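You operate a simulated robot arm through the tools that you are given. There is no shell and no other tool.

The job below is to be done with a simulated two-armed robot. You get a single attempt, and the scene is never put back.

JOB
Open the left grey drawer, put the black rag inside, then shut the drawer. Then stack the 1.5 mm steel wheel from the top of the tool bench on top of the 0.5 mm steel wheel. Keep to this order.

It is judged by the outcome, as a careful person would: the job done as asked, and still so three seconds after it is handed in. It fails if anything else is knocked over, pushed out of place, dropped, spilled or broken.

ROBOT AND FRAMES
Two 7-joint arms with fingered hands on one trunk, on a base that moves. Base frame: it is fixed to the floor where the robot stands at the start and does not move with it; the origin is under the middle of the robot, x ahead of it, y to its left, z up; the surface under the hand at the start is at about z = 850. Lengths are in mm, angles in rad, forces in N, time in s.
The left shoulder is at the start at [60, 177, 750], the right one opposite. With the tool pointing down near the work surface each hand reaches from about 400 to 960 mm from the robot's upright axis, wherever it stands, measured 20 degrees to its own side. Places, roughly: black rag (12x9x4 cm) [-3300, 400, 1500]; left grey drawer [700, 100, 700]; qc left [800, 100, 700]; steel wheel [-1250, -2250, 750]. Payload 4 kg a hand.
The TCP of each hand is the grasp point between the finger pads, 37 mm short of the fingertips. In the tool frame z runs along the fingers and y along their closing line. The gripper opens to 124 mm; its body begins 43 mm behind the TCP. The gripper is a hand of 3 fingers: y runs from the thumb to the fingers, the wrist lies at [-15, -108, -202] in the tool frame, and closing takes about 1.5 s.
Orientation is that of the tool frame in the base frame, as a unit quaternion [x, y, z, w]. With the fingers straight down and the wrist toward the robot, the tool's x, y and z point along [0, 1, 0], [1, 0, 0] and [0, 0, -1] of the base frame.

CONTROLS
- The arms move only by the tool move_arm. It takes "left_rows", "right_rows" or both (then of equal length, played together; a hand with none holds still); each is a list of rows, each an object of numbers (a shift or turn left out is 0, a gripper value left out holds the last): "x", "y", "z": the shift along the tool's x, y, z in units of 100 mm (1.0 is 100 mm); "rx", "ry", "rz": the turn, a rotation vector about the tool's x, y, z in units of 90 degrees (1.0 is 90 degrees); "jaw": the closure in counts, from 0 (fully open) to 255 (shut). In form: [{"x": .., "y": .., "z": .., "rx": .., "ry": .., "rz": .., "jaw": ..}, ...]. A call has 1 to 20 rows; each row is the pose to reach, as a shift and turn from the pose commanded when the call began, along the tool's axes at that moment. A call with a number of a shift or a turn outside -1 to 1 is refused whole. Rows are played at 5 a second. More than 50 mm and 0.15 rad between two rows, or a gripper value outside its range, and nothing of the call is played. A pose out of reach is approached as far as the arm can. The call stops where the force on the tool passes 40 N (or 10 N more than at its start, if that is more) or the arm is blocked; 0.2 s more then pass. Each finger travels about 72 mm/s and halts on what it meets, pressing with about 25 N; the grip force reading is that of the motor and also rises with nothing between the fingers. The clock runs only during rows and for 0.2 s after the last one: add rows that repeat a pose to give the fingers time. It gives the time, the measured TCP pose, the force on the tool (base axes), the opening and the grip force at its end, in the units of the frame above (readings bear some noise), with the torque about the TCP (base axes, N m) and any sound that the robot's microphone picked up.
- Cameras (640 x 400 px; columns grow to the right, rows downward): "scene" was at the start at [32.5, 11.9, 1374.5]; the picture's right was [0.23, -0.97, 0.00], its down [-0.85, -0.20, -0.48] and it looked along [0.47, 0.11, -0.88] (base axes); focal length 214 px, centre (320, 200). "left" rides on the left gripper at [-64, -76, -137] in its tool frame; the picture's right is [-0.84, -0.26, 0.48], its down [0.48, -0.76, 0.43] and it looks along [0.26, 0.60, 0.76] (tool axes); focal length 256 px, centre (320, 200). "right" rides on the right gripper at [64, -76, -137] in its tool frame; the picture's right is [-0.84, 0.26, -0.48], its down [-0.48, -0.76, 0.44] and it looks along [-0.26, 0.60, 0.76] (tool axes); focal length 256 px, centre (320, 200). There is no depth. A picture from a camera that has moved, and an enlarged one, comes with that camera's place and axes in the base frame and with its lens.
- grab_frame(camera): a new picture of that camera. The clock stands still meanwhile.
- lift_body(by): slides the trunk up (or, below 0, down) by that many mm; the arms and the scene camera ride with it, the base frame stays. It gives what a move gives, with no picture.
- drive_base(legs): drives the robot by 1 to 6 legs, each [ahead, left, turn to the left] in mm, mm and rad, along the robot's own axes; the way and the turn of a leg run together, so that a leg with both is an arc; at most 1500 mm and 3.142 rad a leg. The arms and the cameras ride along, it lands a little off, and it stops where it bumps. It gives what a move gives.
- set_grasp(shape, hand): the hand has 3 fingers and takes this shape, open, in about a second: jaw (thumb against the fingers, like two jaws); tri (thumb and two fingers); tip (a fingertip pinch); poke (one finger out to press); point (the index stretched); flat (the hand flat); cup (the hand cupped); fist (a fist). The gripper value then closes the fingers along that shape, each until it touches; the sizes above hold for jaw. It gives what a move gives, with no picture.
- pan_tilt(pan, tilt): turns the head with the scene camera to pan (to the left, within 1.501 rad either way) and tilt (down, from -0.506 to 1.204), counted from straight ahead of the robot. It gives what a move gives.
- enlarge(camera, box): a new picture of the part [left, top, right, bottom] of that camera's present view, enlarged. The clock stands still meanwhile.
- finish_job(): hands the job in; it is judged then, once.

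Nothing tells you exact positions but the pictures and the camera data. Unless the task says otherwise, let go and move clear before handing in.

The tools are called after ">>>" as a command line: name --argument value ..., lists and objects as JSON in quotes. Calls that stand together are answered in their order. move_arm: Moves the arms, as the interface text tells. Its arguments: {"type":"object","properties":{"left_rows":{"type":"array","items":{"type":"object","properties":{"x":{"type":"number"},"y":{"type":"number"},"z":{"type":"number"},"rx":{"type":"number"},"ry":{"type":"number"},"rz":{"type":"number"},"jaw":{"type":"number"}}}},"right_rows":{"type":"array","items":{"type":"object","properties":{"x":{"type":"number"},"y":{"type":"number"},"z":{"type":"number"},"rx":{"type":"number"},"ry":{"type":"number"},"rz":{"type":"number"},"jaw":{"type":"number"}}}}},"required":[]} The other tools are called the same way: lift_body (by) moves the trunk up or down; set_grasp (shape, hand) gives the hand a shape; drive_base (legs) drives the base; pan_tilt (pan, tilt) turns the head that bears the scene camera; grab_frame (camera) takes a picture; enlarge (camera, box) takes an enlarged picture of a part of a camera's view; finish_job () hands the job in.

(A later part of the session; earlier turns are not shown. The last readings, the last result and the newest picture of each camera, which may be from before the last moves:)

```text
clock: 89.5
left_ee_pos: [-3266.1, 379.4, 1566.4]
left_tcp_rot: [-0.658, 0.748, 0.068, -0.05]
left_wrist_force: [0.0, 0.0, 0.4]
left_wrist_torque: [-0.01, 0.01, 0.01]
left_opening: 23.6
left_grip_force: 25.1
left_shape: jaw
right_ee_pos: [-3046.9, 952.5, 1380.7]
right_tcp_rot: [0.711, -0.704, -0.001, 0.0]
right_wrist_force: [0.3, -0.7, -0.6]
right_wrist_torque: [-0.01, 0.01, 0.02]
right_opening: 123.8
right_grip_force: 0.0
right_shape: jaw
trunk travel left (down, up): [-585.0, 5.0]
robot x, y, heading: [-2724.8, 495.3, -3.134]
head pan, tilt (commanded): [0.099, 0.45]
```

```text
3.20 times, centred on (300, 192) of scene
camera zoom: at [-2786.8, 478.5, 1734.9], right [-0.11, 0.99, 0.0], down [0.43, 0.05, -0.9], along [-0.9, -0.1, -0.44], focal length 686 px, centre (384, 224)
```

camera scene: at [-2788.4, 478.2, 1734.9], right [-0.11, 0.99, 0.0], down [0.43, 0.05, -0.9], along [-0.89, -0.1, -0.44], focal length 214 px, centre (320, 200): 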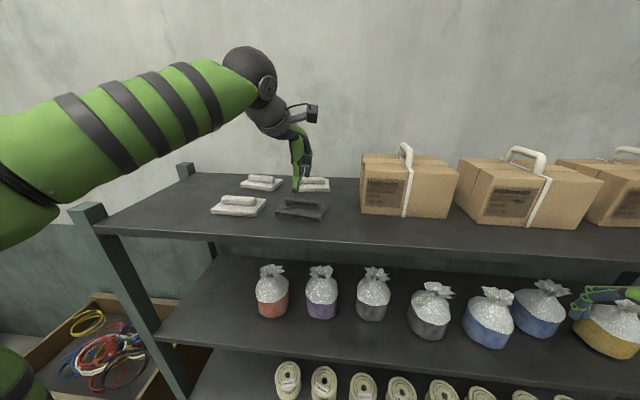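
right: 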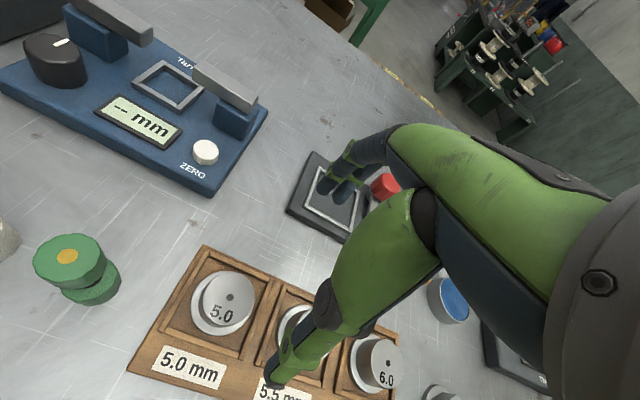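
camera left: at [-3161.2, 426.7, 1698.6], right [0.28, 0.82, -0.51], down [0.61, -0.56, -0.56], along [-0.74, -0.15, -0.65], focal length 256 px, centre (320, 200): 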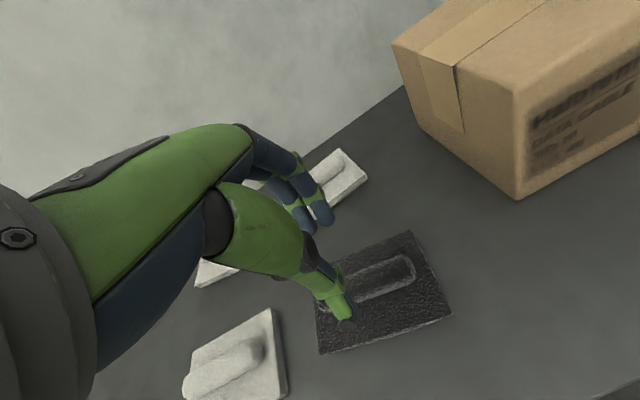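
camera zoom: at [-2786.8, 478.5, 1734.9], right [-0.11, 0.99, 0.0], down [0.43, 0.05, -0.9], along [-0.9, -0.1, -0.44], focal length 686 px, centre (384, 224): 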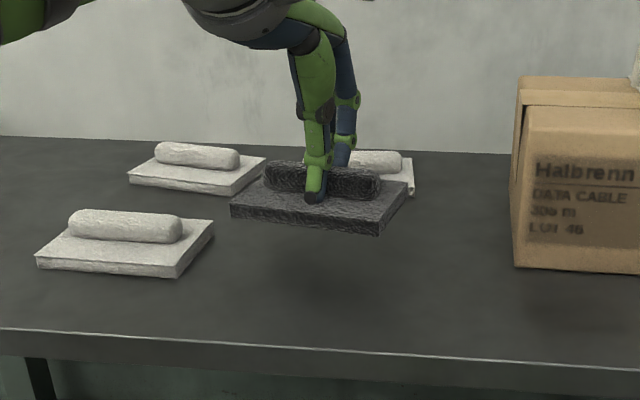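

The rag is held firmly and clear of the shelf. I'll back straight away from the rack, then lower the trunk and turn around toward the grey bench.

>>> drive_base --legs '[[-550, 0, 0]]'

>>> lift_body --by -310

>>> grab_frame --camera "scene"

```text
clock: 92.5
left_ee_pos: [-2751.5, 381.9, 1567.4]
left_tcp_rot: [-0.663, 0.744, 0.068, -0.051]
left_wrist_force: [0.2, 0.2, 0.2]
left_wrist_torque: [0.0, 0.02, -0.01]
left_opening: 23.4
left_grip_force: 25.1
left_shape: jaw
right_ee_pos: [-2538.1, 957.9, 1380.1]
right_tcp_rot: [0.714, -0.701, -0.001, 0.001]
right_wrist_force: [0.5, 0.6, 0.4]
right_wrist_torque: [0.01, 0.03, -0.04]
right_opening: 123.7
right_grip_force: 0.1
right_shape: jaw
trunk travel left (down, up): [-585.0, 5.0]
robot x, y, heading: [-2214.0, 497.3, -3.122]
head pan, tilt (commanded): [0.099, 0.45]
```

```text
clock: 95.5
left_ee_pos: [-2752.0, 382.5, 1254.7]
left_tcp_rot: [-0.662, 0.745, 0.068, -0.05]
left_wrist_force: [-0.7, 0.6, -0.5]
left_wrist_torque: [-0.01, -0.01, -0.03]
left_opening: 23.0
left_grip_force: 24.5
left_shape: jaw
right_ee_pos: [-2537.5, 956.7, 1070.2]
right_tcp_rot: [0.714, -0.701, 0.0, 0.001]
right_wrist_force: [-0.2, 0.3, -0.1]
right_wrist_torque: [0.0, 0.0, 0.01]
right_opening: 123.5
right_grip_force: 0.0
right_shape: jaw
trunk travel left (down, up): [-275.0, 315.0]
robot x, y, heading: [-2209.8, 497.1, -3.126]
head pan, tilt (commanded): [0.099, 0.45]
```

```text
taken
camera scene: at [-2273.2, 484.7, 1425.0], right [-0.12, 0.99, 0.0], down [0.43, 0.05, -0.9], along [-0.89, -0.11, -0.44], focal length 214 px, centre (320, 200)
```

scene: 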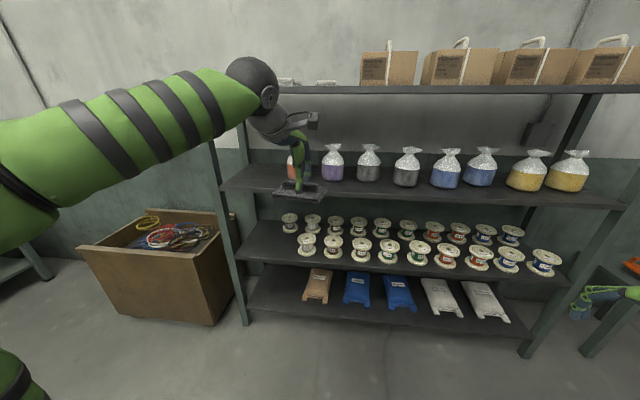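

Now clear of the rack, I'll turn half around to face the grey bench.

>>> drive_base --legs '[[0, 0, 3.126]]'

>>> pan_tilt --pan 0.0 --tilt 0.3

>>> grab_frame --camera "scene"

```text
clock: 103.2
left_ee_pos: [-1668.4, 605.8, 1256.1]
left_tcp_rot: [0.749, 0.657, 0.049, 0.069]
left_wrist_force: [-0.7, 1.2, -1.0]
left_wrist_torque: [0.01, 0.01, 0.0]
left_opening: 22.9
left_grip_force: 25.3
left_shape: jaw
right_ee_pos: [-1891.6, 34.6, 1070.1]
right_tcp_rot: [0.707, 0.708, 0.0, 0.0]
right_wrist_force: [0.0, 0.3, -0.7]
right_wrist_torque: [0.02, -0.01, 0.0]
right_opening: 124.0
right_grip_force: 0.1
right_shape: jaw
trunk travel left (down, up): [-275.0, 315.0]
robot x, y, heading: [-2210.1, 497.5, -0.001]
head pan, tilt (commanded): [0.099, 0.45]
```

```text
clock: 103.9
left_ee_pos: [-1667.1, 606.1, 1256.4]
left_tcp_rot: [0.75, 0.656, 0.05, 0.068]
left_wrist_force: [0.1, -0.2, -0.2]
left_wrist_torque: [0.01, -0.01, 0.02]
left_opening: 23.2
left_grip_force: 25.1
left_shape: jaw
right_ee_pos: [-1890.9, 32.9, 1071.2]
right_tcp_rot: [0.706, 0.708, 0.0, 0.0]
right_wrist_force: [-0.1, -0.6, 0.4]
right_wrist_torque: [0.02, -0.01, 0.0]
right_opening: 123.7
right_grip_force: 0.1
right_shape: jaw
trunk travel left (down, up): [-275.0, 315.0]
robot x, y, heading: [-2211.5, 493.7, 0.002]
head pan, tilt (commanded): [0.0, 0.3]
```

```text
taken
camera scene: at [-2148.4, 494.9, 1438.8], right [0.0, -1.0, 0.0], down [-0.3, 0.0, -0.96], along [0.96, 0.0, -0.3], focal length 214 px, centre (320, 200)
```

scene: 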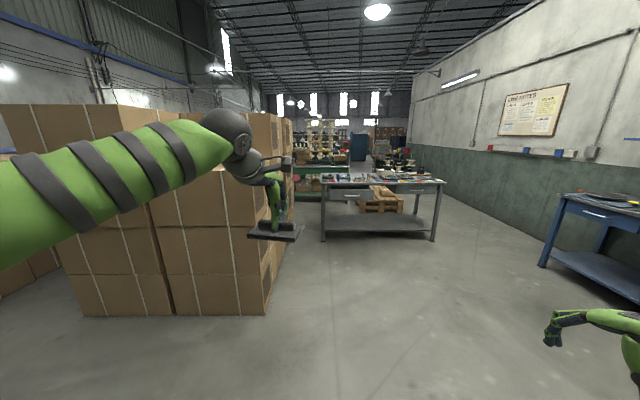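

Facing the bench with the rag in hand, I'll drive diagonally clear of the boxes and then ahead to about 1.1 m in front of the drawer.

>>> drive_base --legs '[[400, -515, 0], [950, 0, 0]]'

>>> pan_tilt --pan 0.1 --tilt 0.5

>>> grab_frame --camera "scene"

```text
clock: 111.9
left_ee_pos: [-351.4, 76.2, 1257.3]
left_tcp_rot: [0.758, 0.647, 0.049, 0.069]
left_wrist_force: [0.5, 0.3, 0.2]
left_wrist_torque: [-0.02, 0.0, 0.03]
left_opening: 23.0
left_grip_force: 24.9
left_shape: jaw
right_ee_pos: [-587.1, -490.2, 1070.0]
right_tcp_rot: [0.714, 0.7, 0.001, 0.0]
right_wrist_force: [0.0, -1.4, 0.3]
right_wrist_torque: [-0.02, -0.01, 0.0]
right_opening: 123.7
right_grip_force: 0.1
right_shape: jaw
trunk travel left (down, up): [-275.0, 315.0]
robot x, y, heading: [-896.6, -18.4, -0.021]
head pan, tilt (commanded): [0.0, 0.3]
```

```text
clock: 112.7
left_ee_pos: [-350.9, 75.9, 1256.1]
left_tcp_rot: [0.758, 0.647, 0.048, 0.07]
left_wrist_force: [-0.2, 0.9, -0.3]
left_wrist_torque: [-0.01, 0.0, 0.0]
left_opening: 23.0
left_grip_force: 25.1
left_shape: jaw
right_ee_pos: [-588.3, -491.1, 1070.4]
right_tcp_rot: [0.715, 0.699, 0.001, 0.001]
right_wrist_force: [-0.4, 0.3, -0.3]
right_wrist_torque: [-0.03, -0.01, -0.03]
right_opening: 123.8
right_grip_force: 0.1
right_shape: jaw
trunk travel left (down, up): [-275.0, 315.0]
robot x, y, heading: [-892.9, -17.3, -0.027]
head pan, tilt (commanded): [0.099, 0.499]
```

```text
taken
camera scene: at [-835.7, -14.1, 1420.5], right [0.08, -1.0, 0.0], down [-0.48, -0.04, -0.88], along [0.88, 0.07, -0.48], focal length 214 px, centre (320, 200)
```

scene: 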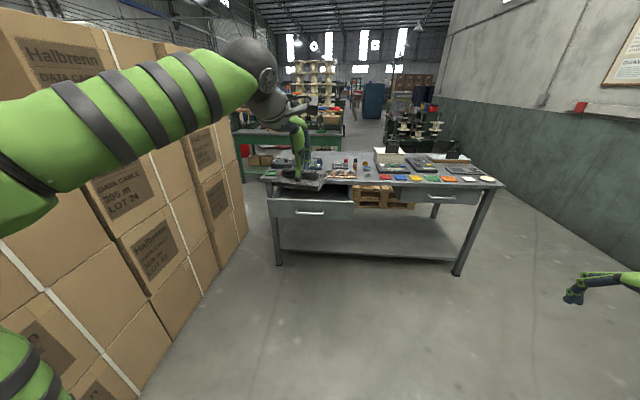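

The drawer is open ahead. I'll straighten my heading and drive closer so the hand is just in front of the drawer, still held high.

>>> drive_base --legs '[[0, 0, 0.026], [500, 38, 0]]'

>>> pan_tilt --pan 0.2 --tilt 0.75

>>> grab_frame --camera "scene"

>>> grab_frame --camera "left"

```text
clock: 116.0
left_ee_pos: [142.0, 126.8, 1255.9]
left_tcp_rot: [0.751, 0.655, 0.049, 0.069]
left_wrist_force: [-0.1, 0.2, -0.6]
left_wrist_torque: [0.0, 0.01, 0.02]
left_opening: 22.8
left_grip_force: 24.5
left_shape: jaw
right_ee_pos: [-81.4, -444.2, 1070.7]
right_tcp_rot: [0.707, 0.708, 0.0, 0.001]
right_wrist_force: [-0.4, 0.8, 0.6]
right_wrist_torque: [0.02, -0.02, 0.03]
right_opening: 123.7
right_grip_force: 0.0
right_shape: jaw
trunk travel left (down, up): [-275.0, 315.0]
robot x, y, heading: [-401.4, 20.3, 0.003]
head pan, tilt (commanded): [0.099, 0.499]
```

```text
clock: 116.7
left_ee_pos: [143.5, 127.8, 1255.6]
left_tcp_rot: [0.75, 0.656, 0.049, 0.068]
left_wrist_force: [-0.1, -0.4, 0.4]
left_wrist_torque: [0.01, -0.01, 0.0]
left_opening: 22.8
left_grip_force: 25.3
left_shape: jaw
right_ee_pos: [-81.3, -443.8, 1070.2]
right_tcp_rot: [0.707, 0.707, 0.001, 0.001]
right_wrist_force: [-0.4, -0.1, -0.1]
right_wrist_torque: [-0.02, 0.0, -0.01]
right_opening: 123.8
right_grip_force: 0.1
right_shape: jaw
trunk travel left (down, up): [-275.0, 315.0]
robot x, y, heading: [-401.8, 17.0, -0.003]
head pan, tilt (commanded): [0.201, 0.75]
```

```text
taken
camera scene: at [-349.7, 33.7, 1398.6], right [0.2, -0.98, 0.0], down [-0.67, -0.14, -0.73], along [0.72, 0.15, -0.68], focal length 214 px, centre (320, 200)
```

scene: 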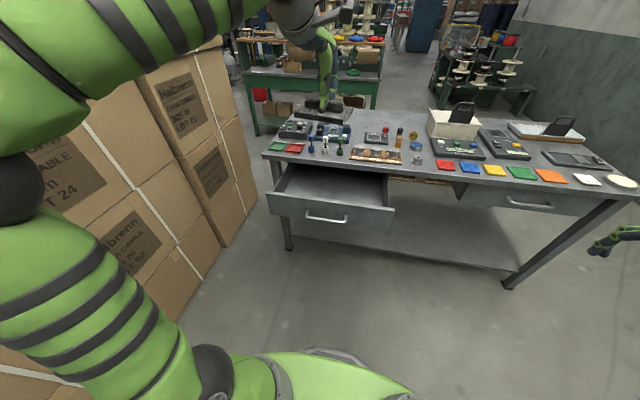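

```text
taken
camera left: at [37.9, 79.2, 1377.6], right [-0.28, -0.81, -0.51], down [-0.61, 0.56, -0.56], along [0.74, 0.15, -0.65], focal length 256 px, centre (320, 200)
```

left: 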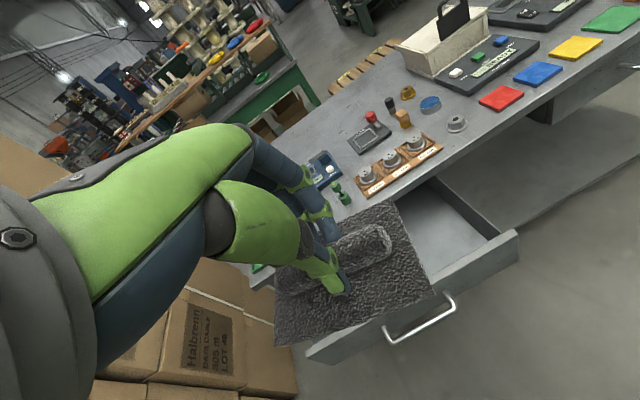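

The drawer is open and looks empty. I'll zoom in to measure its inside.

>>> enlarge --camera "scene" --box '[250, 140, 410, 240]'

```text
4.00 times, centred on (330, 190) of scene
camera zoom: at [-349.7, 33.7, 1398.6], right [0.2, -0.98, 0.0], down [-0.67, -0.14, -0.73], along [0.72, 0.15, -0.68], focal length 858 px, centre (280, 240)
```

zoom: 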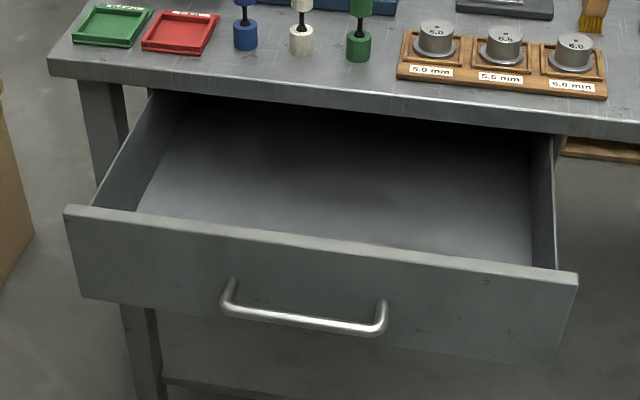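

Inside, the drawer floor is at z≈700, the front panel at x≈262 with its top at z≈822, and it is empty. I'll drive 150 mm closer and lower the trunk so the rag is above the drawer.

>>> drive_base --legs '[[150, 0, 0]]'

>>> lift_body --by -240

>>> grab_frame --camera "scene"

>>> grab_frame --camera "left"

```text
clock: 118.1
left_ee_pos: [294.0, 128.4, 1255.7]
left_tcp_rot: [0.75, 0.656, 0.05, 0.069]
left_wrist_force: [0.1, 0.2, -0.3]
left_wrist_torque: [-0.04, 0.03, -0.03]
left_opening: 23.0
left_grip_force: 25.2
left_shape: jaw
right_ee_pos: [69.7, -443.6, 1070.0]
right_tcp_rot: [0.707, 0.707, 0.0, 0.0]
right_wrist_force: [-0.6, 0.0, 0.2]
right_wrist_torque: [-0.01, 0.03, -0.02]
right_opening: 123.8
right_grip_force: 0.2
right_shape: jaw
trunk travel left (down, up): [-275.0, 315.0]
robot x, y, heading: [-249.3, 20.4, 0.001]
head pan, tilt (commanded): [0.201, 0.75]
```

```text
clock: 120.6
left_ee_pos: [293.4, 128.3, 1015.9]
left_tcp_rot: [0.749, 0.657, 0.05, 0.068]
left_wrist_force: [-0.1, -0.1, 0.3]
left_wrist_torque: [-0.02, -0.02, 0.02]
left_opening: 23.1
left_grip_force: 24.5
left_shape: jaw
right_ee_pos: [69.5, -443.6, 831.5]
right_tcp_rot: [0.707, 0.707, 0.002, -0.001]
right_wrist_force: [0.4, -0.4, -0.2]
right_wrist_torque: [0.0, -0.02, 0.01]
right_opening: 123.7
right_grip_force: 0.1
right_shape: jaw
trunk travel left (down, up): [-35.0, 555.0]
robot x, y, heading: [-251.3, 20.4, 0.001]
head pan, tilt (commanded): [0.201, 0.75]
```

```text
taken
camera scene: at [-200.3, 34.0, 1158.6], right [0.2, -0.98, 0.0], down [-0.67, -0.14, -0.73], along [0.72, 0.15, -0.68], focal length 214 px, centre (320, 200)
```

scene: 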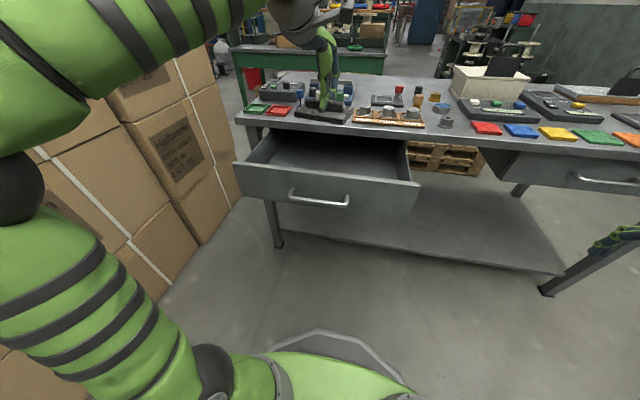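

```text
taken
camera left: at [187.4, 80.2, 1137.5], right [-0.28, -0.81, -0.51], down [-0.61, 0.56, -0.56], along [0.74, 0.15, -0.65], focal length 256 px, centre (320, 200)
```

left: 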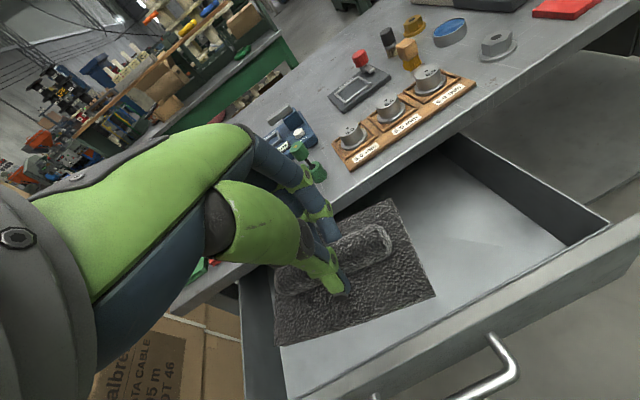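

The rag hangs over the open drawer. I'll move it forward to the middle of the opening and lower it in stages.

>>> move_arm --left_rows '[{"x": 0.026, "y": 0.135, "z": 0.238}, {"x": 0.052, "y": 0.27, "z": 0.476}, {"x": 0.078, "y": 0.4, "z": 0.714}, {"x": 0.105, "y": 0.542, "z": 0.952}, {"x": 0.105, "y": 0.542, "z": 0.952}]'

>>> move_arm --left_rows '[{"x": 0.006, "y": -0.023, "z": 0.237}, {"x": 0.012, "y": -0.045, "z": 0.474}, {"x": 0.018, "y": -0.07, "z": 0.71}, {"x": 0.023, "y": -0.091, "z": 0.947}, {"x": 0.023, "y": -0.091, "z": 0.947}]'

>>> grab_frame --camera "left"

>>> enlarge --camera "scene" --box '[220, 60, 460, 210]'

```text
clock: 121.8
left_ee_pos: [365.4, 128.7, 928.9]
left_tcp_rot: [0.75, 0.656, 0.05, 0.069]
left_wrist_force: [0.6, -0.5, -0.6]
left_wrist_torque: [0.03, -0.03, 0.0]
left_opening: 23.0
left_grip_force: 25.1
left_shape: jaw
right_ee_pos: [69.6, -443.5, 830.7]
right_tcp_rot: [0.707, 0.708, 0.0, 0.001]
right_wrist_force: [-0.2, -0.7, 0.6]
right_wrist_torque: [-0.02, -0.02, 0.0]
right_opening: 123.7
right_grip_force: 0.1
right_shape: jaw
trunk travel left (down, up): [-35.0, 555.0]
robot x, y, heading: [-250.0, 19.7, 0.002]
head pan, tilt (commanded): [0.201, 0.75]
```

```text
clock: 123.0
left_ee_pos: [370.5, 128.0, 833.1]
left_tcp_rot: [0.749, 0.657, 0.05, 0.068]
left_wrist_force: [-0.1, -0.3, 0.0]
left_wrist_torque: [-0.02, -0.01, -0.01]
left_opening: 22.8
left_grip_force: 25.3
left_shape: jaw
right_ee_pos: [69.6, -442.4, 829.7]
right_tcp_rot: [0.707, 0.707, 0.0, 0.0]
right_wrist_force: [0.4, 0.1, 1.3]
right_wrist_torque: [-0.01, -0.01, 0.03]
right_opening: 123.5
right_grip_force: 0.1
right_shape: jaw
trunk travel left (down, up): [-35.0, 555.0]
robot x, y, heading: [-248.6, 22.1, 0.002]
head pan, tilt (commanded): [0.201, 0.75]
```

```text
taken
camera left: at [264.9, 80.0, 955.5], right [-0.28, -0.81, -0.51], down [-0.61, 0.56, -0.56], along [0.74, 0.15, -0.65], focal length 256 px, centre (320, 200)
```

left: 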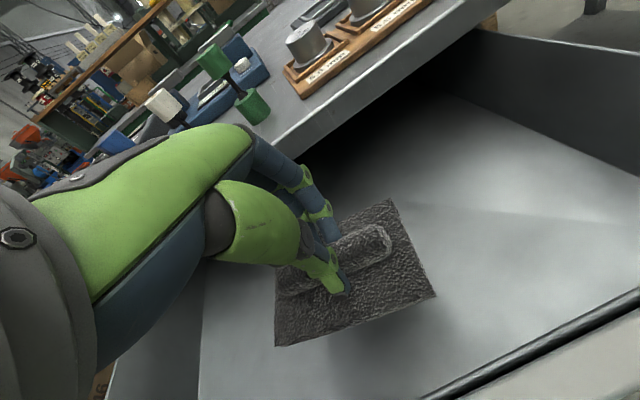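

```text
2.67 times, centred on (340, 135) of scene
camera zoom: at [-200.3, 34.0, 1158.5], right [0.2, -0.98, 0.0], down [-0.67, -0.14, -0.73], along [0.72, 0.15, -0.68], focal length 572 px, centre (267, 373)
```

zoom: 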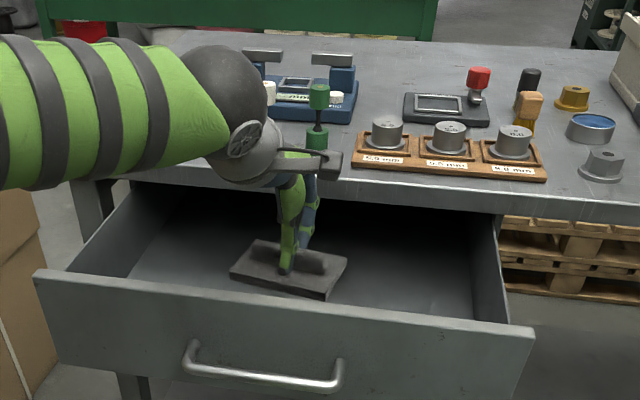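

The rag is inside the drawer, about 70 mm above the floor. I'll lower it gently to just above the bottom.

>>> move_arm --left_rows '[{"x": 0.002, "y": -0.022, "z": 0.128}, {"x": 0.004, "y": -0.044, "z": 0.256}, {"x": 0.006, "y": -0.066, "z": 0.384}, {"x": 0.008, "y": -0.088, "z": 0.512}, {"x": 0.009, "y": -0.105, "z": 0.62}, {"x": 0.009, "y": -0.105, "z": 0.62}]'

>>> enlarge --camera "scene" --box '[220, 60, 460, 210]'

>>> grab_frame --camera "left"

```text
clock: 124.4
left_ee_pos: [367.9, 128.0, 774.4]
left_tcp_rot: [0.75, 0.656, 0.05, 0.069]
left_wrist_force: [-0.2, 0.6, -0.1]
left_wrist_torque: [-0.04, -0.02, 0.02]
left_opening: 22.5
left_grip_force: 25.2
left_shape: jaw
right_ee_pos: [69.4, -442.5, 829.7]
right_tcp_rot: [0.706, 0.708, 0.001, 0.0]
right_wrist_force: [0.4, -0.9, 0.0]
right_wrist_torque: [-0.02, 0.04, 0.01]
right_opening: 123.6
right_grip_force: 0.0
right_shape: jaw
trunk travel left (down, up): [-35.0, 555.0]
robot x, y, heading: [-248.3, 21.7, -0.002]
head pan, tilt (commanded): [0.201, 0.75]
```

```text
2.67 times, centred on (340, 135) of scene
camera zoom: at [-200.3, 34.0, 1158.5], right [0.2, -0.98, 0.0], down [-0.67, -0.14, -0.73], along [0.72, 0.15, -0.68], focal length 572 px, centre (267, 373)
```

zoom: 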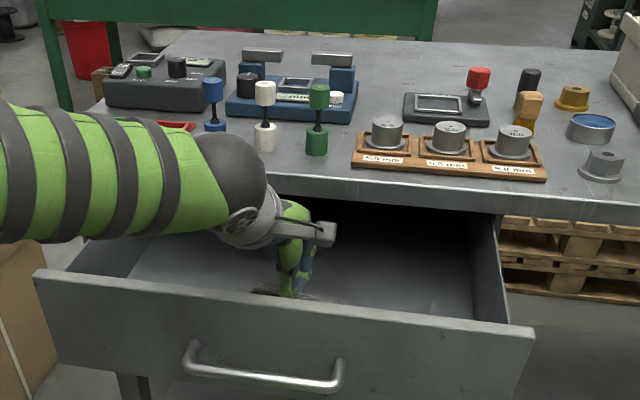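

```text
taken
camera left: at [262.9, 80.0, 894.9], right [-0.28, -0.81, -0.51], down [-0.61, 0.56, -0.56], along [0.74, 0.15, -0.65], focal length 256 px, centre (320, 200)
```

left: 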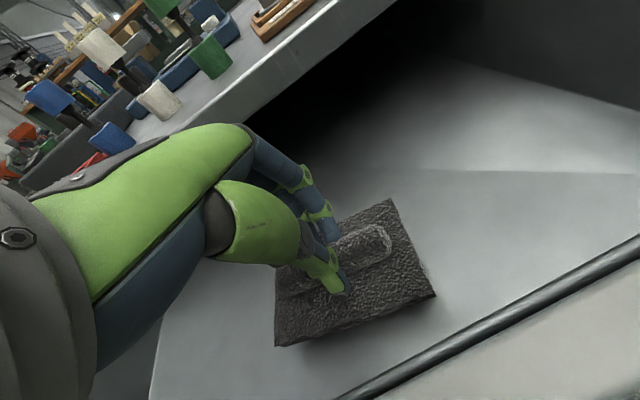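

The rag is close to the drawer floor. I'll lower in small steps until it touches.

>>> move_arm --left_rows '[{"y": -0.007, "z": 0.04}, {"y": -0.014, "z": 0.08}, {"y": -0.02, "z": 0.12}, {"y": -0.02, "z": 0.12}]'

>>> grab_frame --camera "left"

```text
clock: 125.4
left_ee_pos: [369.5, 129.1, 760.4]
left_tcp_rot: [0.75, 0.656, 0.05, 0.069]
left_wrist_force: [0.1, 0.2, -0.8]
left_wrist_torque: [0.02, 0.02, 0.01]
left_opening: 22.7
left_grip_force: 24.9
left_shape: jaw
right_ee_pos: [69.9, -443.1, 830.5]
right_tcp_rot: [0.707, 0.707, 0.0, 0.001]
right_wrist_force: [0.0, 0.4, -0.2]
right_wrist_torque: [-0.03, 0.01, 0.03]
right_opening: 123.7
right_grip_force: 0.1
right_shape: jaw
trunk travel left (down, up): [-35.0, 555.0]
robot x, y, heading: [-252.4, 16.9, 0.003]
head pan, tilt (commanded): [0.201, 0.75]
```

```text
taken
camera left: at [263.8, 79.7, 882.9], right [-0.28, -0.81, -0.51], down [-0.61, 0.56, -0.56], along [0.74, 0.15, -0.65], focal length 256 px, centre (320, 200)
```

left: 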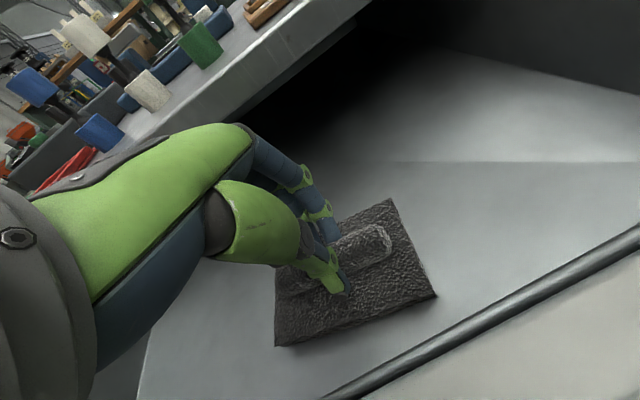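

Still no contact. A few more millimetres.

>>> move_arm --left_rows '[{"y": -0.005, "z": 0.03}, {"y": -0.01, "z": 0.06}, {"y": -0.015, "z": 0.09}, {"y": -0.015, "z": 0.09}]'

>>> grab_frame --camera "left"

```text
clock: 126.4
left_ee_pos: [369.6, 127.9, 755.6]
left_tcp_rot: [0.75, 0.656, 0.053, 0.072]
left_wrist_force: [0.7, 1.9, 30.7]
left_wrist_torque: [-0.01, -0.05, 0.06]
left_opening: 22.4
left_grip_force: 24.7
left_shape: jaw
right_ee_pos: [67.0, -442.4, 831.9]
right_tcp_rot: [0.707, 0.708, 0.001, 0.001]
right_wrist_force: [0.0, -0.8, 0.4]
right_wrist_torque: [-0.02, 0.02, -0.02]
right_opening: 123.5
right_grip_force: 0.0
right_shape: jaw
trunk travel left (down, up): [-35.0, 555.0]
robot x, y, heading: [-250.6, 22.4, 0.006]
head pan, tilt (commanded): [0.201, 0.75]
```

```text
taken
camera left: at [263.7, 79.4, 877.1], right [-0.28, -0.82, -0.51], down [-0.6, 0.56, -0.57], along [0.75, 0.15, -0.65], focal length 256 px, centre (320, 200)
```

left: 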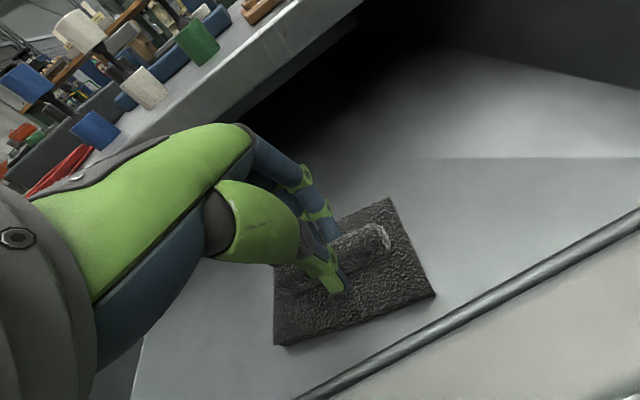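

The rag touches the drawer floor. I'll ease the pressure, open the fingers and lift the hand straight out.

>>> move_arm --left_rows '[{"y": 0.005, "z": -0.03}, {"y": 0.005, "z": -0.03, "jaw": 210}, {"y": 0.005, "z": -0.03, "jaw": 170}, {"y": 0.005, "z": -0.03, "jaw": 145}, {"y": 0.005, "z": -0.03, "jaw": 145}, {"y": 0.005, "z": -0.03, "jaw": 145}]'

>>> move_arm --left_rows '[{"y": 0.034, "z": -0.2}, {"y": 0.068, "z": -0.4}, {"y": 0.1, "z": -0.6}, {"y": 0.134, "z": -0.8}, {"y": 0.16, "z": -0.97}, {"y": 0.16, "z": -0.97}]'

>>> grab_frame --camera "left"

```text
clock: 127.8
left_ee_pos: [369.9, 127.0, 756.2]
left_tcp_rot: [0.75, 0.656, 0.051, 0.07]
left_wrist_force: [-0.9, -0.5, 31.2]
left_wrist_torque: [-0.04, 0.39, -0.01]
left_opening: 48.3
left_grip_force: 0.1
left_shape: jaw
right_ee_pos: [69.0, -444.0, 831.5]
right_tcp_rot: [0.707, 0.708, 0.001, 0.001]
right_wrist_force: [-0.7, 1.1, -0.7]
right_wrist_torque: [0.01, -0.01, -0.02]
right_opening: 124.0
right_grip_force: 0.1
right_shape: jaw
trunk travel left (down, up): [-35.0, 555.0]
robot x, y, heading: [-250.3, 24.5, 0.0]
head pan, tilt (commanded): [0.201, 0.75]
```

```text
clock: 129.2
left_ee_pos: [368.8, 130.8, 851.5]
left_tcp_rot: [0.75, 0.656, 0.05, 0.07]
left_wrist_force: [0.5, 0.1, 1.1]
left_wrist_torque: [-0.04, 0.02, -0.03]
left_opening: 53.0
left_grip_force: 0.1
left_shape: jaw
right_ee_pos: [69.8, -442.9, 830.7]
right_tcp_rot: [0.706, 0.708, 0.0, 0.001]
right_wrist_force: [0.1, 0.3, 1.1]
right_wrist_torque: [0.02, 0.01, -0.03]
right_opening: 123.9
right_grip_force: 0.1
right_shape: jaw
trunk travel left (down, up): [-35.0, 555.0]
robot x, y, heading: [-252.6, 16.6, 0.002]
head pan, tilt (commanded): [0.201, 0.75]
```

```text
taken
camera left: at [263.3, 82.0, 974.8], right [-0.28, -0.81, -0.51], down [-0.61, 0.56, -0.56], along [0.74, 0.15, -0.65], focal length 256 px, centre (320, 200)
```

left: 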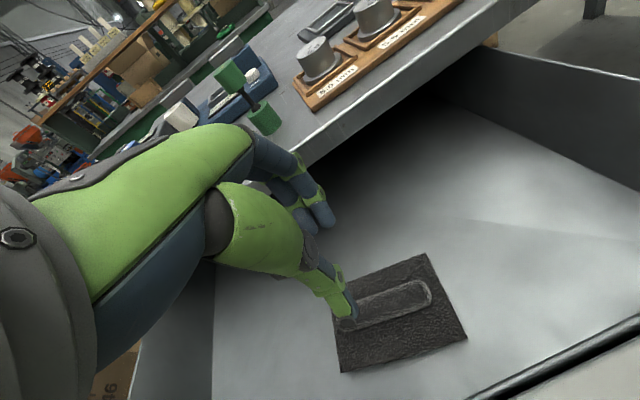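

The black rag lies flat inside the drawer and the hand is free of it. I'll raise the hand out over the panel and back the robot off to set up for closing with the handle.

>>> move_arm --left_rows '[{"y": 0.05, "z": -0.3}, {"y": 0.1, "z": -0.6}, {"y": 0.16, "z": -0.95}, {"y": 0.16, "z": -0.95}]'

>>> grab_frame --camera "scene"

>>> drive_base --legs '[[-310, 0, 0]]'

>>> grab_frame --camera "scene"

```text
clock: 130.2
left_ee_pos: [370.0, 131.0, 947.1]
left_tcp_rot: [0.75, 0.656, 0.051, 0.068]
left_wrist_force: [0.2, -0.7, 0.0]
left_wrist_torque: [-0.01, -0.01, 0.0]
left_opening: 53.1
left_grip_force: 0.0
left_shape: jaw
right_ee_pos: [69.6, -442.3, 830.9]
right_tcp_rot: [0.707, 0.707, 0.001, 0.001]
right_wrist_force: [1.0, -0.7, -0.3]
right_wrist_torque: [-0.02, 0.01, 0.01]
right_opening: 123.4
right_grip_force: 0.0
right_shape: jaw
trunk travel left (down, up): [-35.0, 555.0]
robot x, y, heading: [-252.4, 23.0, 0.005]
head pan, tilt (commanded): [0.201, 0.75]
```

```text
taken
camera scene: at [-200.3, 34.0, 1158.5], right [0.2, -0.98, 0.0], down [-0.67, -0.14, -0.73], along [0.72, 0.15, -0.68], focal length 214 px, centre (320, 200)
```

scene: 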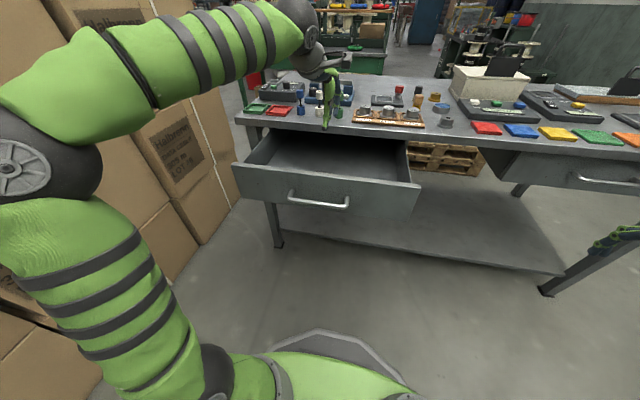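

```text
clock: 132.3
left_ee_pos: [55.7, 129.4, 945.3]
left_tcp_rot: [0.751, 0.655, 0.05, 0.069]
left_wrist_force: [-0.9, 0.2, -0.2]
left_wrist_torque: [-0.02, 0.0, -0.03]
left_opening: 53.2
left_grip_force: 0.3
left_shape: jaw
right_ee_pos: [-246.7, -444.2, 830.1]
right_tcp_rot: [0.708, 0.707, 0.0, 0.001]
right_wrist_force: [-0.2, 0.0, 0.4]
right_wrist_torque: [0.0, -0.01, 0.02]
right_opening: 123.5
right_grip_force: 0.1
right_shape: jaw
trunk travel left (down, up): [-35.0, 555.0]
robot x, y, heading: [-564.6, 20.2, -0.001]
head pan, tilt (commanded): [0.201, 0.75]
```

```text
taken
camera scene: at [-514.9, 33.7, 1158.5], right [0.2, -0.98, 0.0], down [-0.67, -0.13, -0.73], along [0.72, 0.14, -0.68], focal length 214 px, centre (320, 200)
```

scene: 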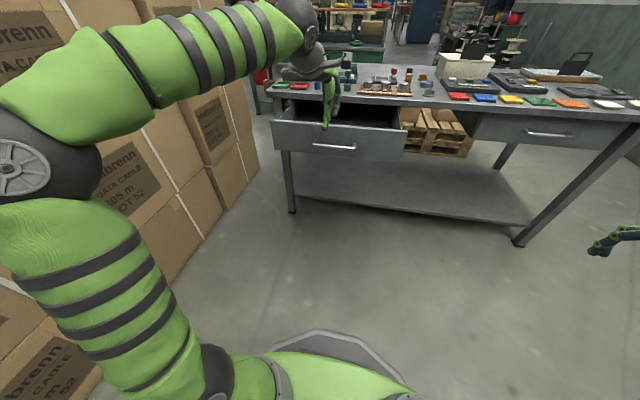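

The drawer stands open with the handle at x≈222. I'll square the hand up and tilt it forward again, bringing it to a pre-grasp point in front of the handle.

>>> move_arm --left_rows '[{"x": 0.016, "y": 0.064, "z": 0.21, "ry": 0.005, "rz": -0.028}, {"x": 0.032, "y": 0.128, "z": 0.42, "ry": 0.01, "rz": -0.057}, {"x": 0.049, "y": 0.193, "z": 0.64, "rx": -0.001, "ry": 0.0145, "rz": -0.0853}, {"x": 0.049, "y": 0.193, "z": 0.64, "rx": -0.001, "ry": 0.0145, "rz": -0.0853}]'

>>> move_arm --left_rows '[{"rx": -0.07, "y": 0.03, "z": 0.1}, {"rx": -0.14, "y": 0.06, "z": 0.2}, {"rx": -0.21, "y": 0.09, "z": 0.3}, {"rx": -0.28, "y": 0.12, "z": 0.4}, {"rx": -0.35, "y": 0.15, "z": 0.5}, {"rx": -0.42, "y": 0.18, "z": 0.6}, {"rx": -0.49, "y": 0.2, "z": 0.7}, {"rx": -0.56, "y": 0.22, "z": 0.8}, {"rx": -0.614, "x": -0.04, "y": 0.236, "z": 0.94}, {"rx": -0.614, "x": -0.04, "y": 0.236, "z": 0.94}]'

>>> grab_frame --camera "left"

>>> grab_frame --camera "scene"

```text
clock: 133.3
left_ee_pos: [85.1, 129.3, 886.2]
left_tcp_rot: [0.705, 0.704, 0.055, 0.065]
left_wrist_force: [0.3, -0.1, 1.0]
left_wrist_torque: [0.01, 0.02, 0.0]
left_opening: 53.3
left_grip_force: 0.1
left_shape: jaw
right_ee_pos: [-247.7, -445.1, 829.2]
right_tcp_rot: [0.708, 0.706, 0.0, 0.001]
right_wrist_force: [0.5, 0.2, 0.8]
right_wrist_torque: [0.0, -0.04, -0.02]
right_opening: 123.6
right_grip_force: 0.1
right_shape: jaw
trunk travel left (down, up): [-35.0, 555.0]
robot x, y, heading: [-568.4, 19.2, 0.003]
head pan, tilt (commanded): [0.201, 0.75]
```

```text
clock: 135.5
left_ee_pos: [124.7, 124.6, 797.7]
left_tcp_rot: [0.594, 0.598, 0.375, 0.385]
left_wrist_force: [-0.5, 0.7, 0.3]
left_wrist_torque: [-0.01, 0.0, 0.02]
left_opening: 53.1
left_grip_force: 0.0
left_shape: jaw
right_ee_pos: [-247.8, -445.2, 831.6]
right_tcp_rot: [0.708, 0.706, 0.0, 0.001]
right_wrist_force: [0.3, 0.3, -0.7]
right_wrist_torque: [-0.03, -0.02, -0.03]
right_opening: 123.6
right_grip_force: 0.0
right_shape: jaw
trunk travel left (down, up): [-35.0, 555.0]
robot x, y, heading: [-563.8, 24.4, -0.0]
head pan, tilt (commanded): [0.201, 0.75]
```

```text
taken
camera left: at [-31.1, 60.9, 785.8], right [0.33, -0.84, -0.42], down [0.07, 0.47, -0.88], along [0.94, 0.26, 0.22], focal length 256 px, centre (320, 200)
```

left: 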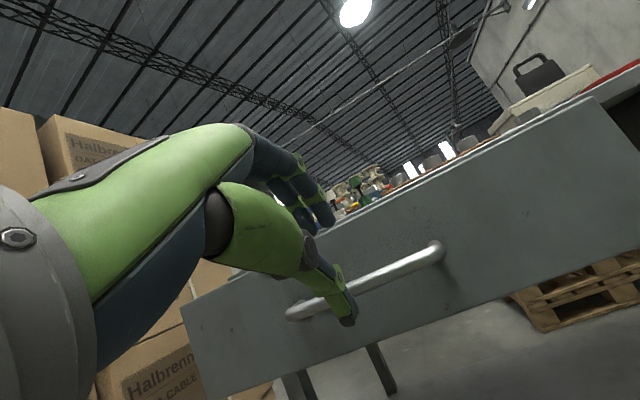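

```text
taken
camera scene: at [-515.0, 33.7, 1158.5], right [0.2, -0.98, 0.0], down [-0.67, -0.13, -0.73], along [0.72, 0.14, -0.68], focal length 214 px, centre (320, 200)
```

scene: 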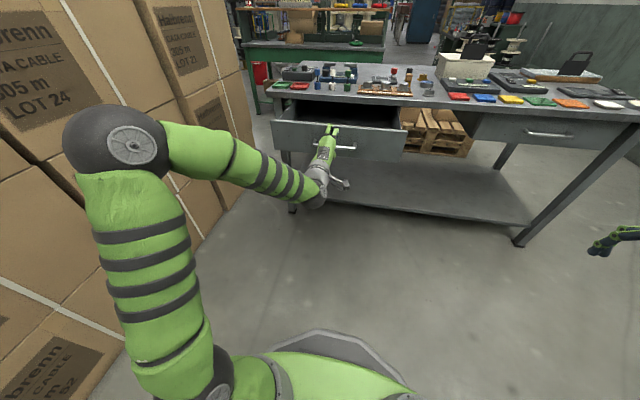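

The handle lines up with the approach axis as before. I'll advance and grip the bar.

>>> move_arm --left_rows '[{"y": -0.02, "z": 0.22}, {"y": -0.045, "z": 0.44}, {"y": -0.045, "z": 0.66}, {"y": -0.045, "z": 0.875}, {"y": -0.045, "z": 0.875}]'

>>> grab_frame --camera "left"

>>> move_arm --left_rows '[{"jaw": 200}, {"jaw": 255}, {"jaw": 255}, {"jaw": 255}, {"jaw": 255}, {"jaw": 255}]'

>>> grab_frame --camera "left"

```text
clock: 136.7
left_ee_pos: [202.2, 121.0, 757.9]
left_tcp_rot: [0.593, 0.6, 0.376, 0.383]
left_wrist_force: [0.1, -0.3, -0.4]
left_wrist_torque: [0.0, 0.0, 0.02]
left_opening: 53.5
left_grip_force: 0.1
left_shape: jaw
right_ee_pos: [-247.5, -444.3, 830.7]
right_tcp_rot: [0.708, 0.707, 0.001, 0.001]
right_wrist_force: [-0.1, -0.2, -0.2]
right_wrist_torque: [0.01, 0.0, 0.02]
right_opening: 123.6
right_grip_force: 0.0
right_shape: jaw
trunk travel left (down, up): [-35.0, 555.0]
robot x, y, heading: [-564.4, 20.4, -0.007]
head pan, tilt (commanded): [0.201, 0.75]
```

```text
taken
camera left: at [46.7, 56.1, 746.1], right [0.33, -0.84, -0.42], down [0.07, 0.47, -0.88], along [0.94, 0.26, 0.21], focal length 256 px, centre (320, 200)
```

left: 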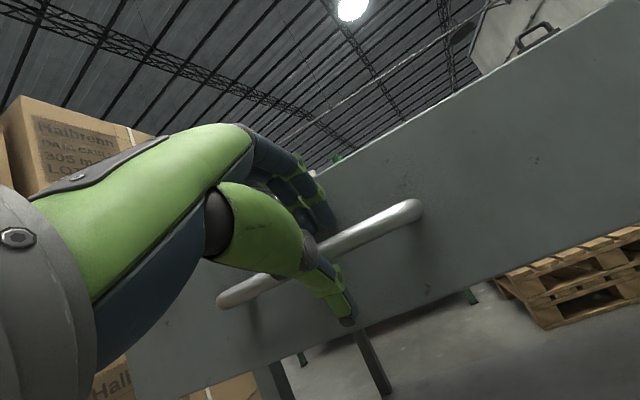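

```text
clock: 138.1
left_ee_pos: [202.9, 122.3, 755.2]
left_tcp_rot: [0.594, 0.6, 0.375, 0.383]
left_wrist_force: [-0.8, 0.0, -11.3]
left_wrist_torque: [-0.02, 0.06, 0.07]
left_opening: 7.9
left_grip_force: 25.3
left_shape: jaw
right_ee_pos: [-247.6, -443.9, 830.1]
right_tcp_rot: [0.708, 0.707, 0.001, 0.0]
right_wrist_force: [0.5, 0.1, 0.3]
right_wrist_torque: [0.0, 0.01, 0.02]
right_opening: 123.6
right_grip_force: 0.1
right_shape: jaw
trunk travel left (down, up): [-35.0, 555.0]
robot x, y, heading: [-566.0, 19.6, 0.001]
head pan, tilt (commanded): [0.201, 0.75]
```

```text
taken
camera left: at [46.8, 56.3, 745.0], right [0.33, -0.84, -0.43], down [0.07, 0.47, -0.88], along [0.94, 0.26, 0.21], focal length 256 px, centre (320, 200)
```

left: 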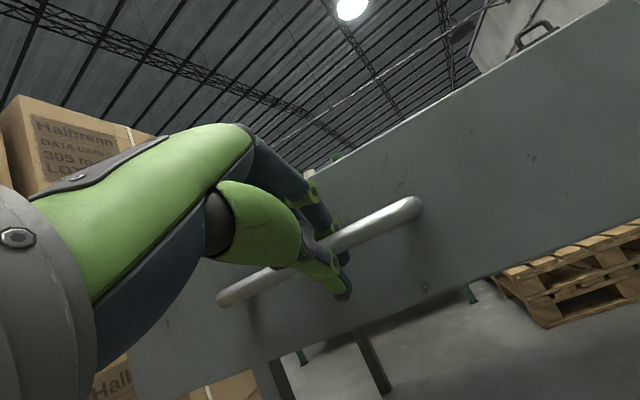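

The handle is gripped. I'll push the drawer closed along +x, first 100 mm with the arm.

>>> move_arm --left_rows '[{"y": 0.064, "z": 0.135}, {"y": 0.128, "z": 0.271}, {"y": 0.192, "z": 0.406}, {"y": 0.256, "z": 0.542}, {"y": 0.32, "z": 0.677}, {"y": 0.384, "z": 0.813}, {"y": 0.4256, "z": 0.905}, {"y": 0.4256, "z": 0.905}]'

>>> grab_frame --camera "scene"

```text
clock: 139.9
left_ee_pos: [302.9, 120.6, 755.5]
left_tcp_rot: [0.591, 0.603, 0.376, 0.381]
left_wrist_force: [0.6, 2.1, -11.5]
left_wrist_torque: [-0.04, 0.03, 0.1]
left_opening: 7.9
left_grip_force: 24.7
left_shape: jaw
right_ee_pos: [-246.7, -445.0, 830.9]
right_tcp_rot: [0.708, 0.707, 0.001, 0.0]
right_wrist_force: [0.6, 0.2, -0.5]
right_wrist_torque: [-0.04, -0.01, 0.01]
right_opening: 123.7
right_grip_force: 0.1
right_shape: jaw
trunk travel left (down, up): [-35.0, 555.0]
robot x, y, heading: [-561.9, 23.3, -0.001]
head pan, tilt (commanded): [0.201, 0.75]
```

```text
taken
camera scene: at [-514.1, 33.9, 1158.4], right [0.2, -0.98, 0.0], down [-0.67, -0.13, -0.73], along [0.72, 0.14, -0.68], focal length 214 px, centre (320, 200)
```

scene: 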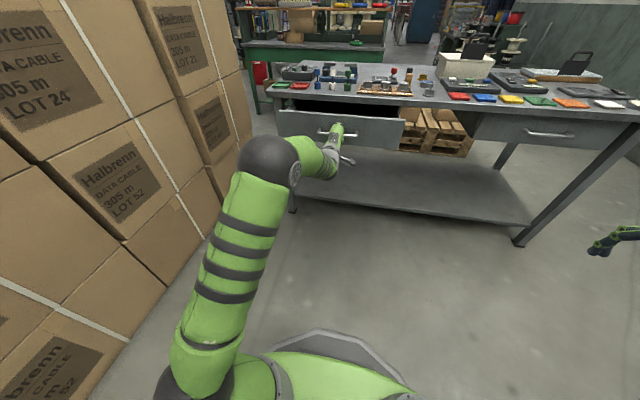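

The drawer slides in easily and 160 mm remain. I'll drive the base ahead 110 mm while holding the handle, then finish with the arm.

>>> drive_base --legs '[[105, 0, 0]]'

>>> grab_frame --camera "scene"

```text
clock: 141.1
left_ee_pos: [405.9, 120.4, 755.3]
left_tcp_rot: [0.591, 0.603, 0.376, 0.382]
left_wrist_force: [-1.6, -0.9, -10.3]
left_wrist_torque: [-0.05, 0.04, -0.02]
left_opening: 7.9
left_grip_force: 24.7
left_shape: jaw
right_ee_pos: [-142.6, -444.7, 830.2]
right_tcp_rot: [0.706, 0.708, 0.0, 0.0]
right_wrist_force: [0.2, -0.1, -0.5]
right_wrist_torque: [-0.04, -0.03, 0.02]
right_opening: 123.5
right_grip_force: 0.1
right_shape: jaw
trunk travel left (down, up): [-35.0, 555.0]
robot x, y, heading: [-462.1, 19.8, 0.003]
head pan, tilt (commanded): [0.201, 0.75]
```

```text
taken
camera scene: at [-410.8, 33.7, 1158.4], right [0.2, -0.98, 0.0], down [-0.67, -0.14, -0.73], along [0.72, 0.15, -0.68], focal length 214 px, centre (320, 200)
```

scene: 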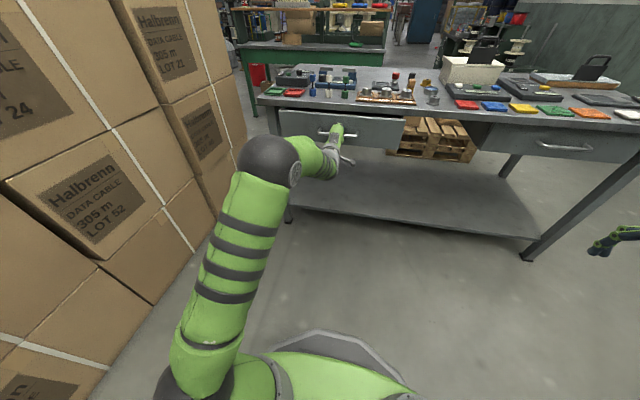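

About 58 mm remain. I'll drive 40 mm more and then press the last bit home with the arm while watching the force.

>>> drive_base --legs '[[40, 0, 0]]'

>>> move_arm --left_rows '[{"y": 0.02, "z": 0.045}, {"y": 0.043, "z": 0.09}, {"y": 0.064, "z": 0.135}, {"y": 0.085, "z": 0.18}, {"y": 0.106, "z": 0.225}, {"y": 0.106, "z": 0.225}]'

>>> enlarge --camera "scene" --box '[250, 60, 450, 185]'

```text
clock: 141.9
left_ee_pos: [445.5, 121.2, 755.0]
left_tcp_rot: [0.591, 0.603, 0.376, 0.381]
left_wrist_force: [-1.0, 1.8, -8.4]
left_wrist_torque: [-0.05, 0.05, 0.06]
left_opening: 7.3
left_grip_force: 25.3
left_shape: jaw
right_ee_pos: [-103.4, -444.6, 830.7]
right_tcp_rot: [0.708, 0.707, 0.0, 0.0]
right_wrist_force: [1.5, -0.2, 1.1]
right_wrist_torque: [0.01, 0.02, -0.01]
right_opening: 123.6
right_grip_force: 0.1
right_shape: jaw
trunk travel left (down, up): [-35.0, 555.0]
robot x, y, heading: [-422.9, 21.5, -0.001]
head pan, tilt (commanded): [0.201, 0.75]
```

```text
clock: 143.3
left_ee_pos: [469.4, 121.9, 753.9]
left_tcp_rot: [0.591, 0.604, 0.376, 0.38]
left_wrist_force: [-18.3, 1.7, -7.6]
left_wrist_torque: [-0.07, 0.06, 0.04]
left_opening: 7.4
left_grip_force: 25.0
left_shape: jaw
right_ee_pos: [-103.5, -444.9, 831.8]
right_tcp_rot: [0.707, 0.707, 0.001, 0.0]
right_wrist_force: [0.2, 0.4, -0.7]
right_wrist_torque: [0.01, 0.05, -0.02]
right_opening: 123.9
right_grip_force: 0.0
right_shape: jaw
trunk travel left (down, up): [-35.0, 555.0]
robot x, y, heading: [-424.7, 20.5, 0.0]
head pan, tilt (commanded): [0.201, 0.75]
```

```text
3.20 times, centred on (350, 122) of scene
camera zoom: at [-372.3, 33.7, 1158.5], right [0.2, -0.98, 0.0], down [-0.67, -0.14, -0.73], along [0.72, 0.15, -0.68], focal length 686 px, centre (224, 448)
```

zoom: 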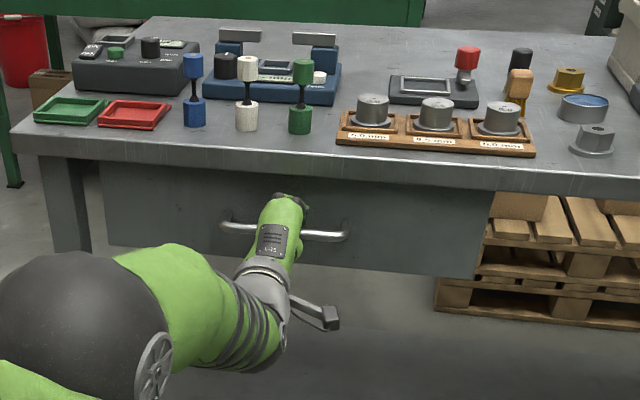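

The drawer is against its stop, with the panel back under the bench lip. I'll release the handle and back the hand out.

>>> move_arm --left_rows '[{"jaw": 200}, {"jaw": 150}, {"jaw": 145}, {"jaw": 145}, {"jaw": 145}]'

>>> move_arm --left_rows '[{"z": -0.2}, {"z": -0.4}, {"z": -0.6}, {"z": -0.8}, {"z": -0.95}, {"z": -0.95}]'

>>> drive_base --legs '[[-200, 0, 0]]'

>>> enlarge --camera "scene" --box '[220, 50, 460, 200]'

```text
clock: 144.6
left_ee_pos: [471.2, 121.0, 754.5]
left_tcp_rot: [0.591, 0.603, 0.376, 0.381]
left_wrist_force: [-7.3, 0.0, -5.7]
left_wrist_torque: [0.02, -0.32, 0.03]
left_opening: 51.6
left_grip_force: 0.1
left_shape: jaw
right_ee_pos: [-103.5, -444.2, 830.3]
right_tcp_rot: [0.708, 0.706, 0.001, 0.001]
right_wrist_force: [0.2, 0.9, -1.1]
right_wrist_torque: [-0.01, -0.02, -0.01]
right_opening: 123.8
right_grip_force: 0.0
right_shape: jaw
trunk travel left (down, up): [-35.0, 555.0]
robot x, y, heading: [-424.7, 19.3, -0.0]
head pan, tilt (commanded): [0.201, 0.75]
```

```text
clock: 145.9
left_ee_pos: [383.0, 120.1, 799.0]
left_tcp_rot: [0.592, 0.603, 0.376, 0.382]
left_wrist_force: [-0.3, 0.7, 0.8]
left_wrist_torque: [0.0, -0.03, -0.02]
left_opening: 53.3
left_grip_force: 0.1
left_shape: jaw
right_ee_pos: [-103.4, -445.4, 829.7]
right_tcp_rot: [0.708, 0.706, 0.0, 0.0]
right_wrist_force: [0.7, 0.2, -1.0]
right_wrist_torque: [0.02, 0.01, 0.03]
right_opening: 123.5
right_grip_force: 0.1
right_shape: jaw
trunk travel left (down, up): [-35.0, 555.0]
robot x, y, heading: [-423.6, 21.9, 0.001]
head pan, tilt (commanded): [0.201, 0.75]
```

```text
clock: 147.6
left_ee_pos: [178.2, 120.4, 797.0]
left_tcp_rot: [0.592, 0.603, 0.375, 0.381]
left_wrist_force: [-0.6, 0.7, -0.1]
left_wrist_torque: [-0.03, 0.0, 0.02]
left_opening: 52.8
left_grip_force: 0.1
left_shape: jaw
right_ee_pos: [-307.7, -443.5, 830.1]
right_tcp_rot: [0.707, 0.707, 0.0, 0.0]
right_wrist_force: [0.5, -0.2, 0.1]
right_wrist_torque: [0.04, 0.0, -0.02]
right_opening: 123.6
right_grip_force: 0.2
right_shape: jaw
trunk travel left (down, up): [-35.0, 555.0]
robot x, y, heading: [-626.5, 19.8, -0.002]
head pan, tilt (commanded): [0.201, 0.75]
```

```text
2.67 times, centred on (340, 125) of scene
camera zoom: at [-575.3, 33.8, 1158.5], right [0.2, -0.98, 0.0], down [-0.67, -0.14, -0.73], along [0.72, 0.15, -0.68], focal length 572 px, centre (267, 400)
```

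zoom: 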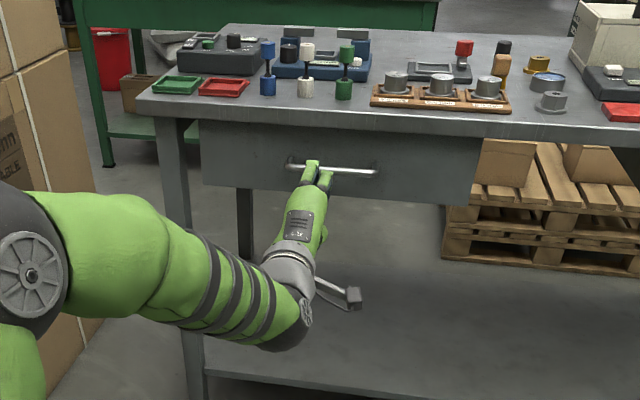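

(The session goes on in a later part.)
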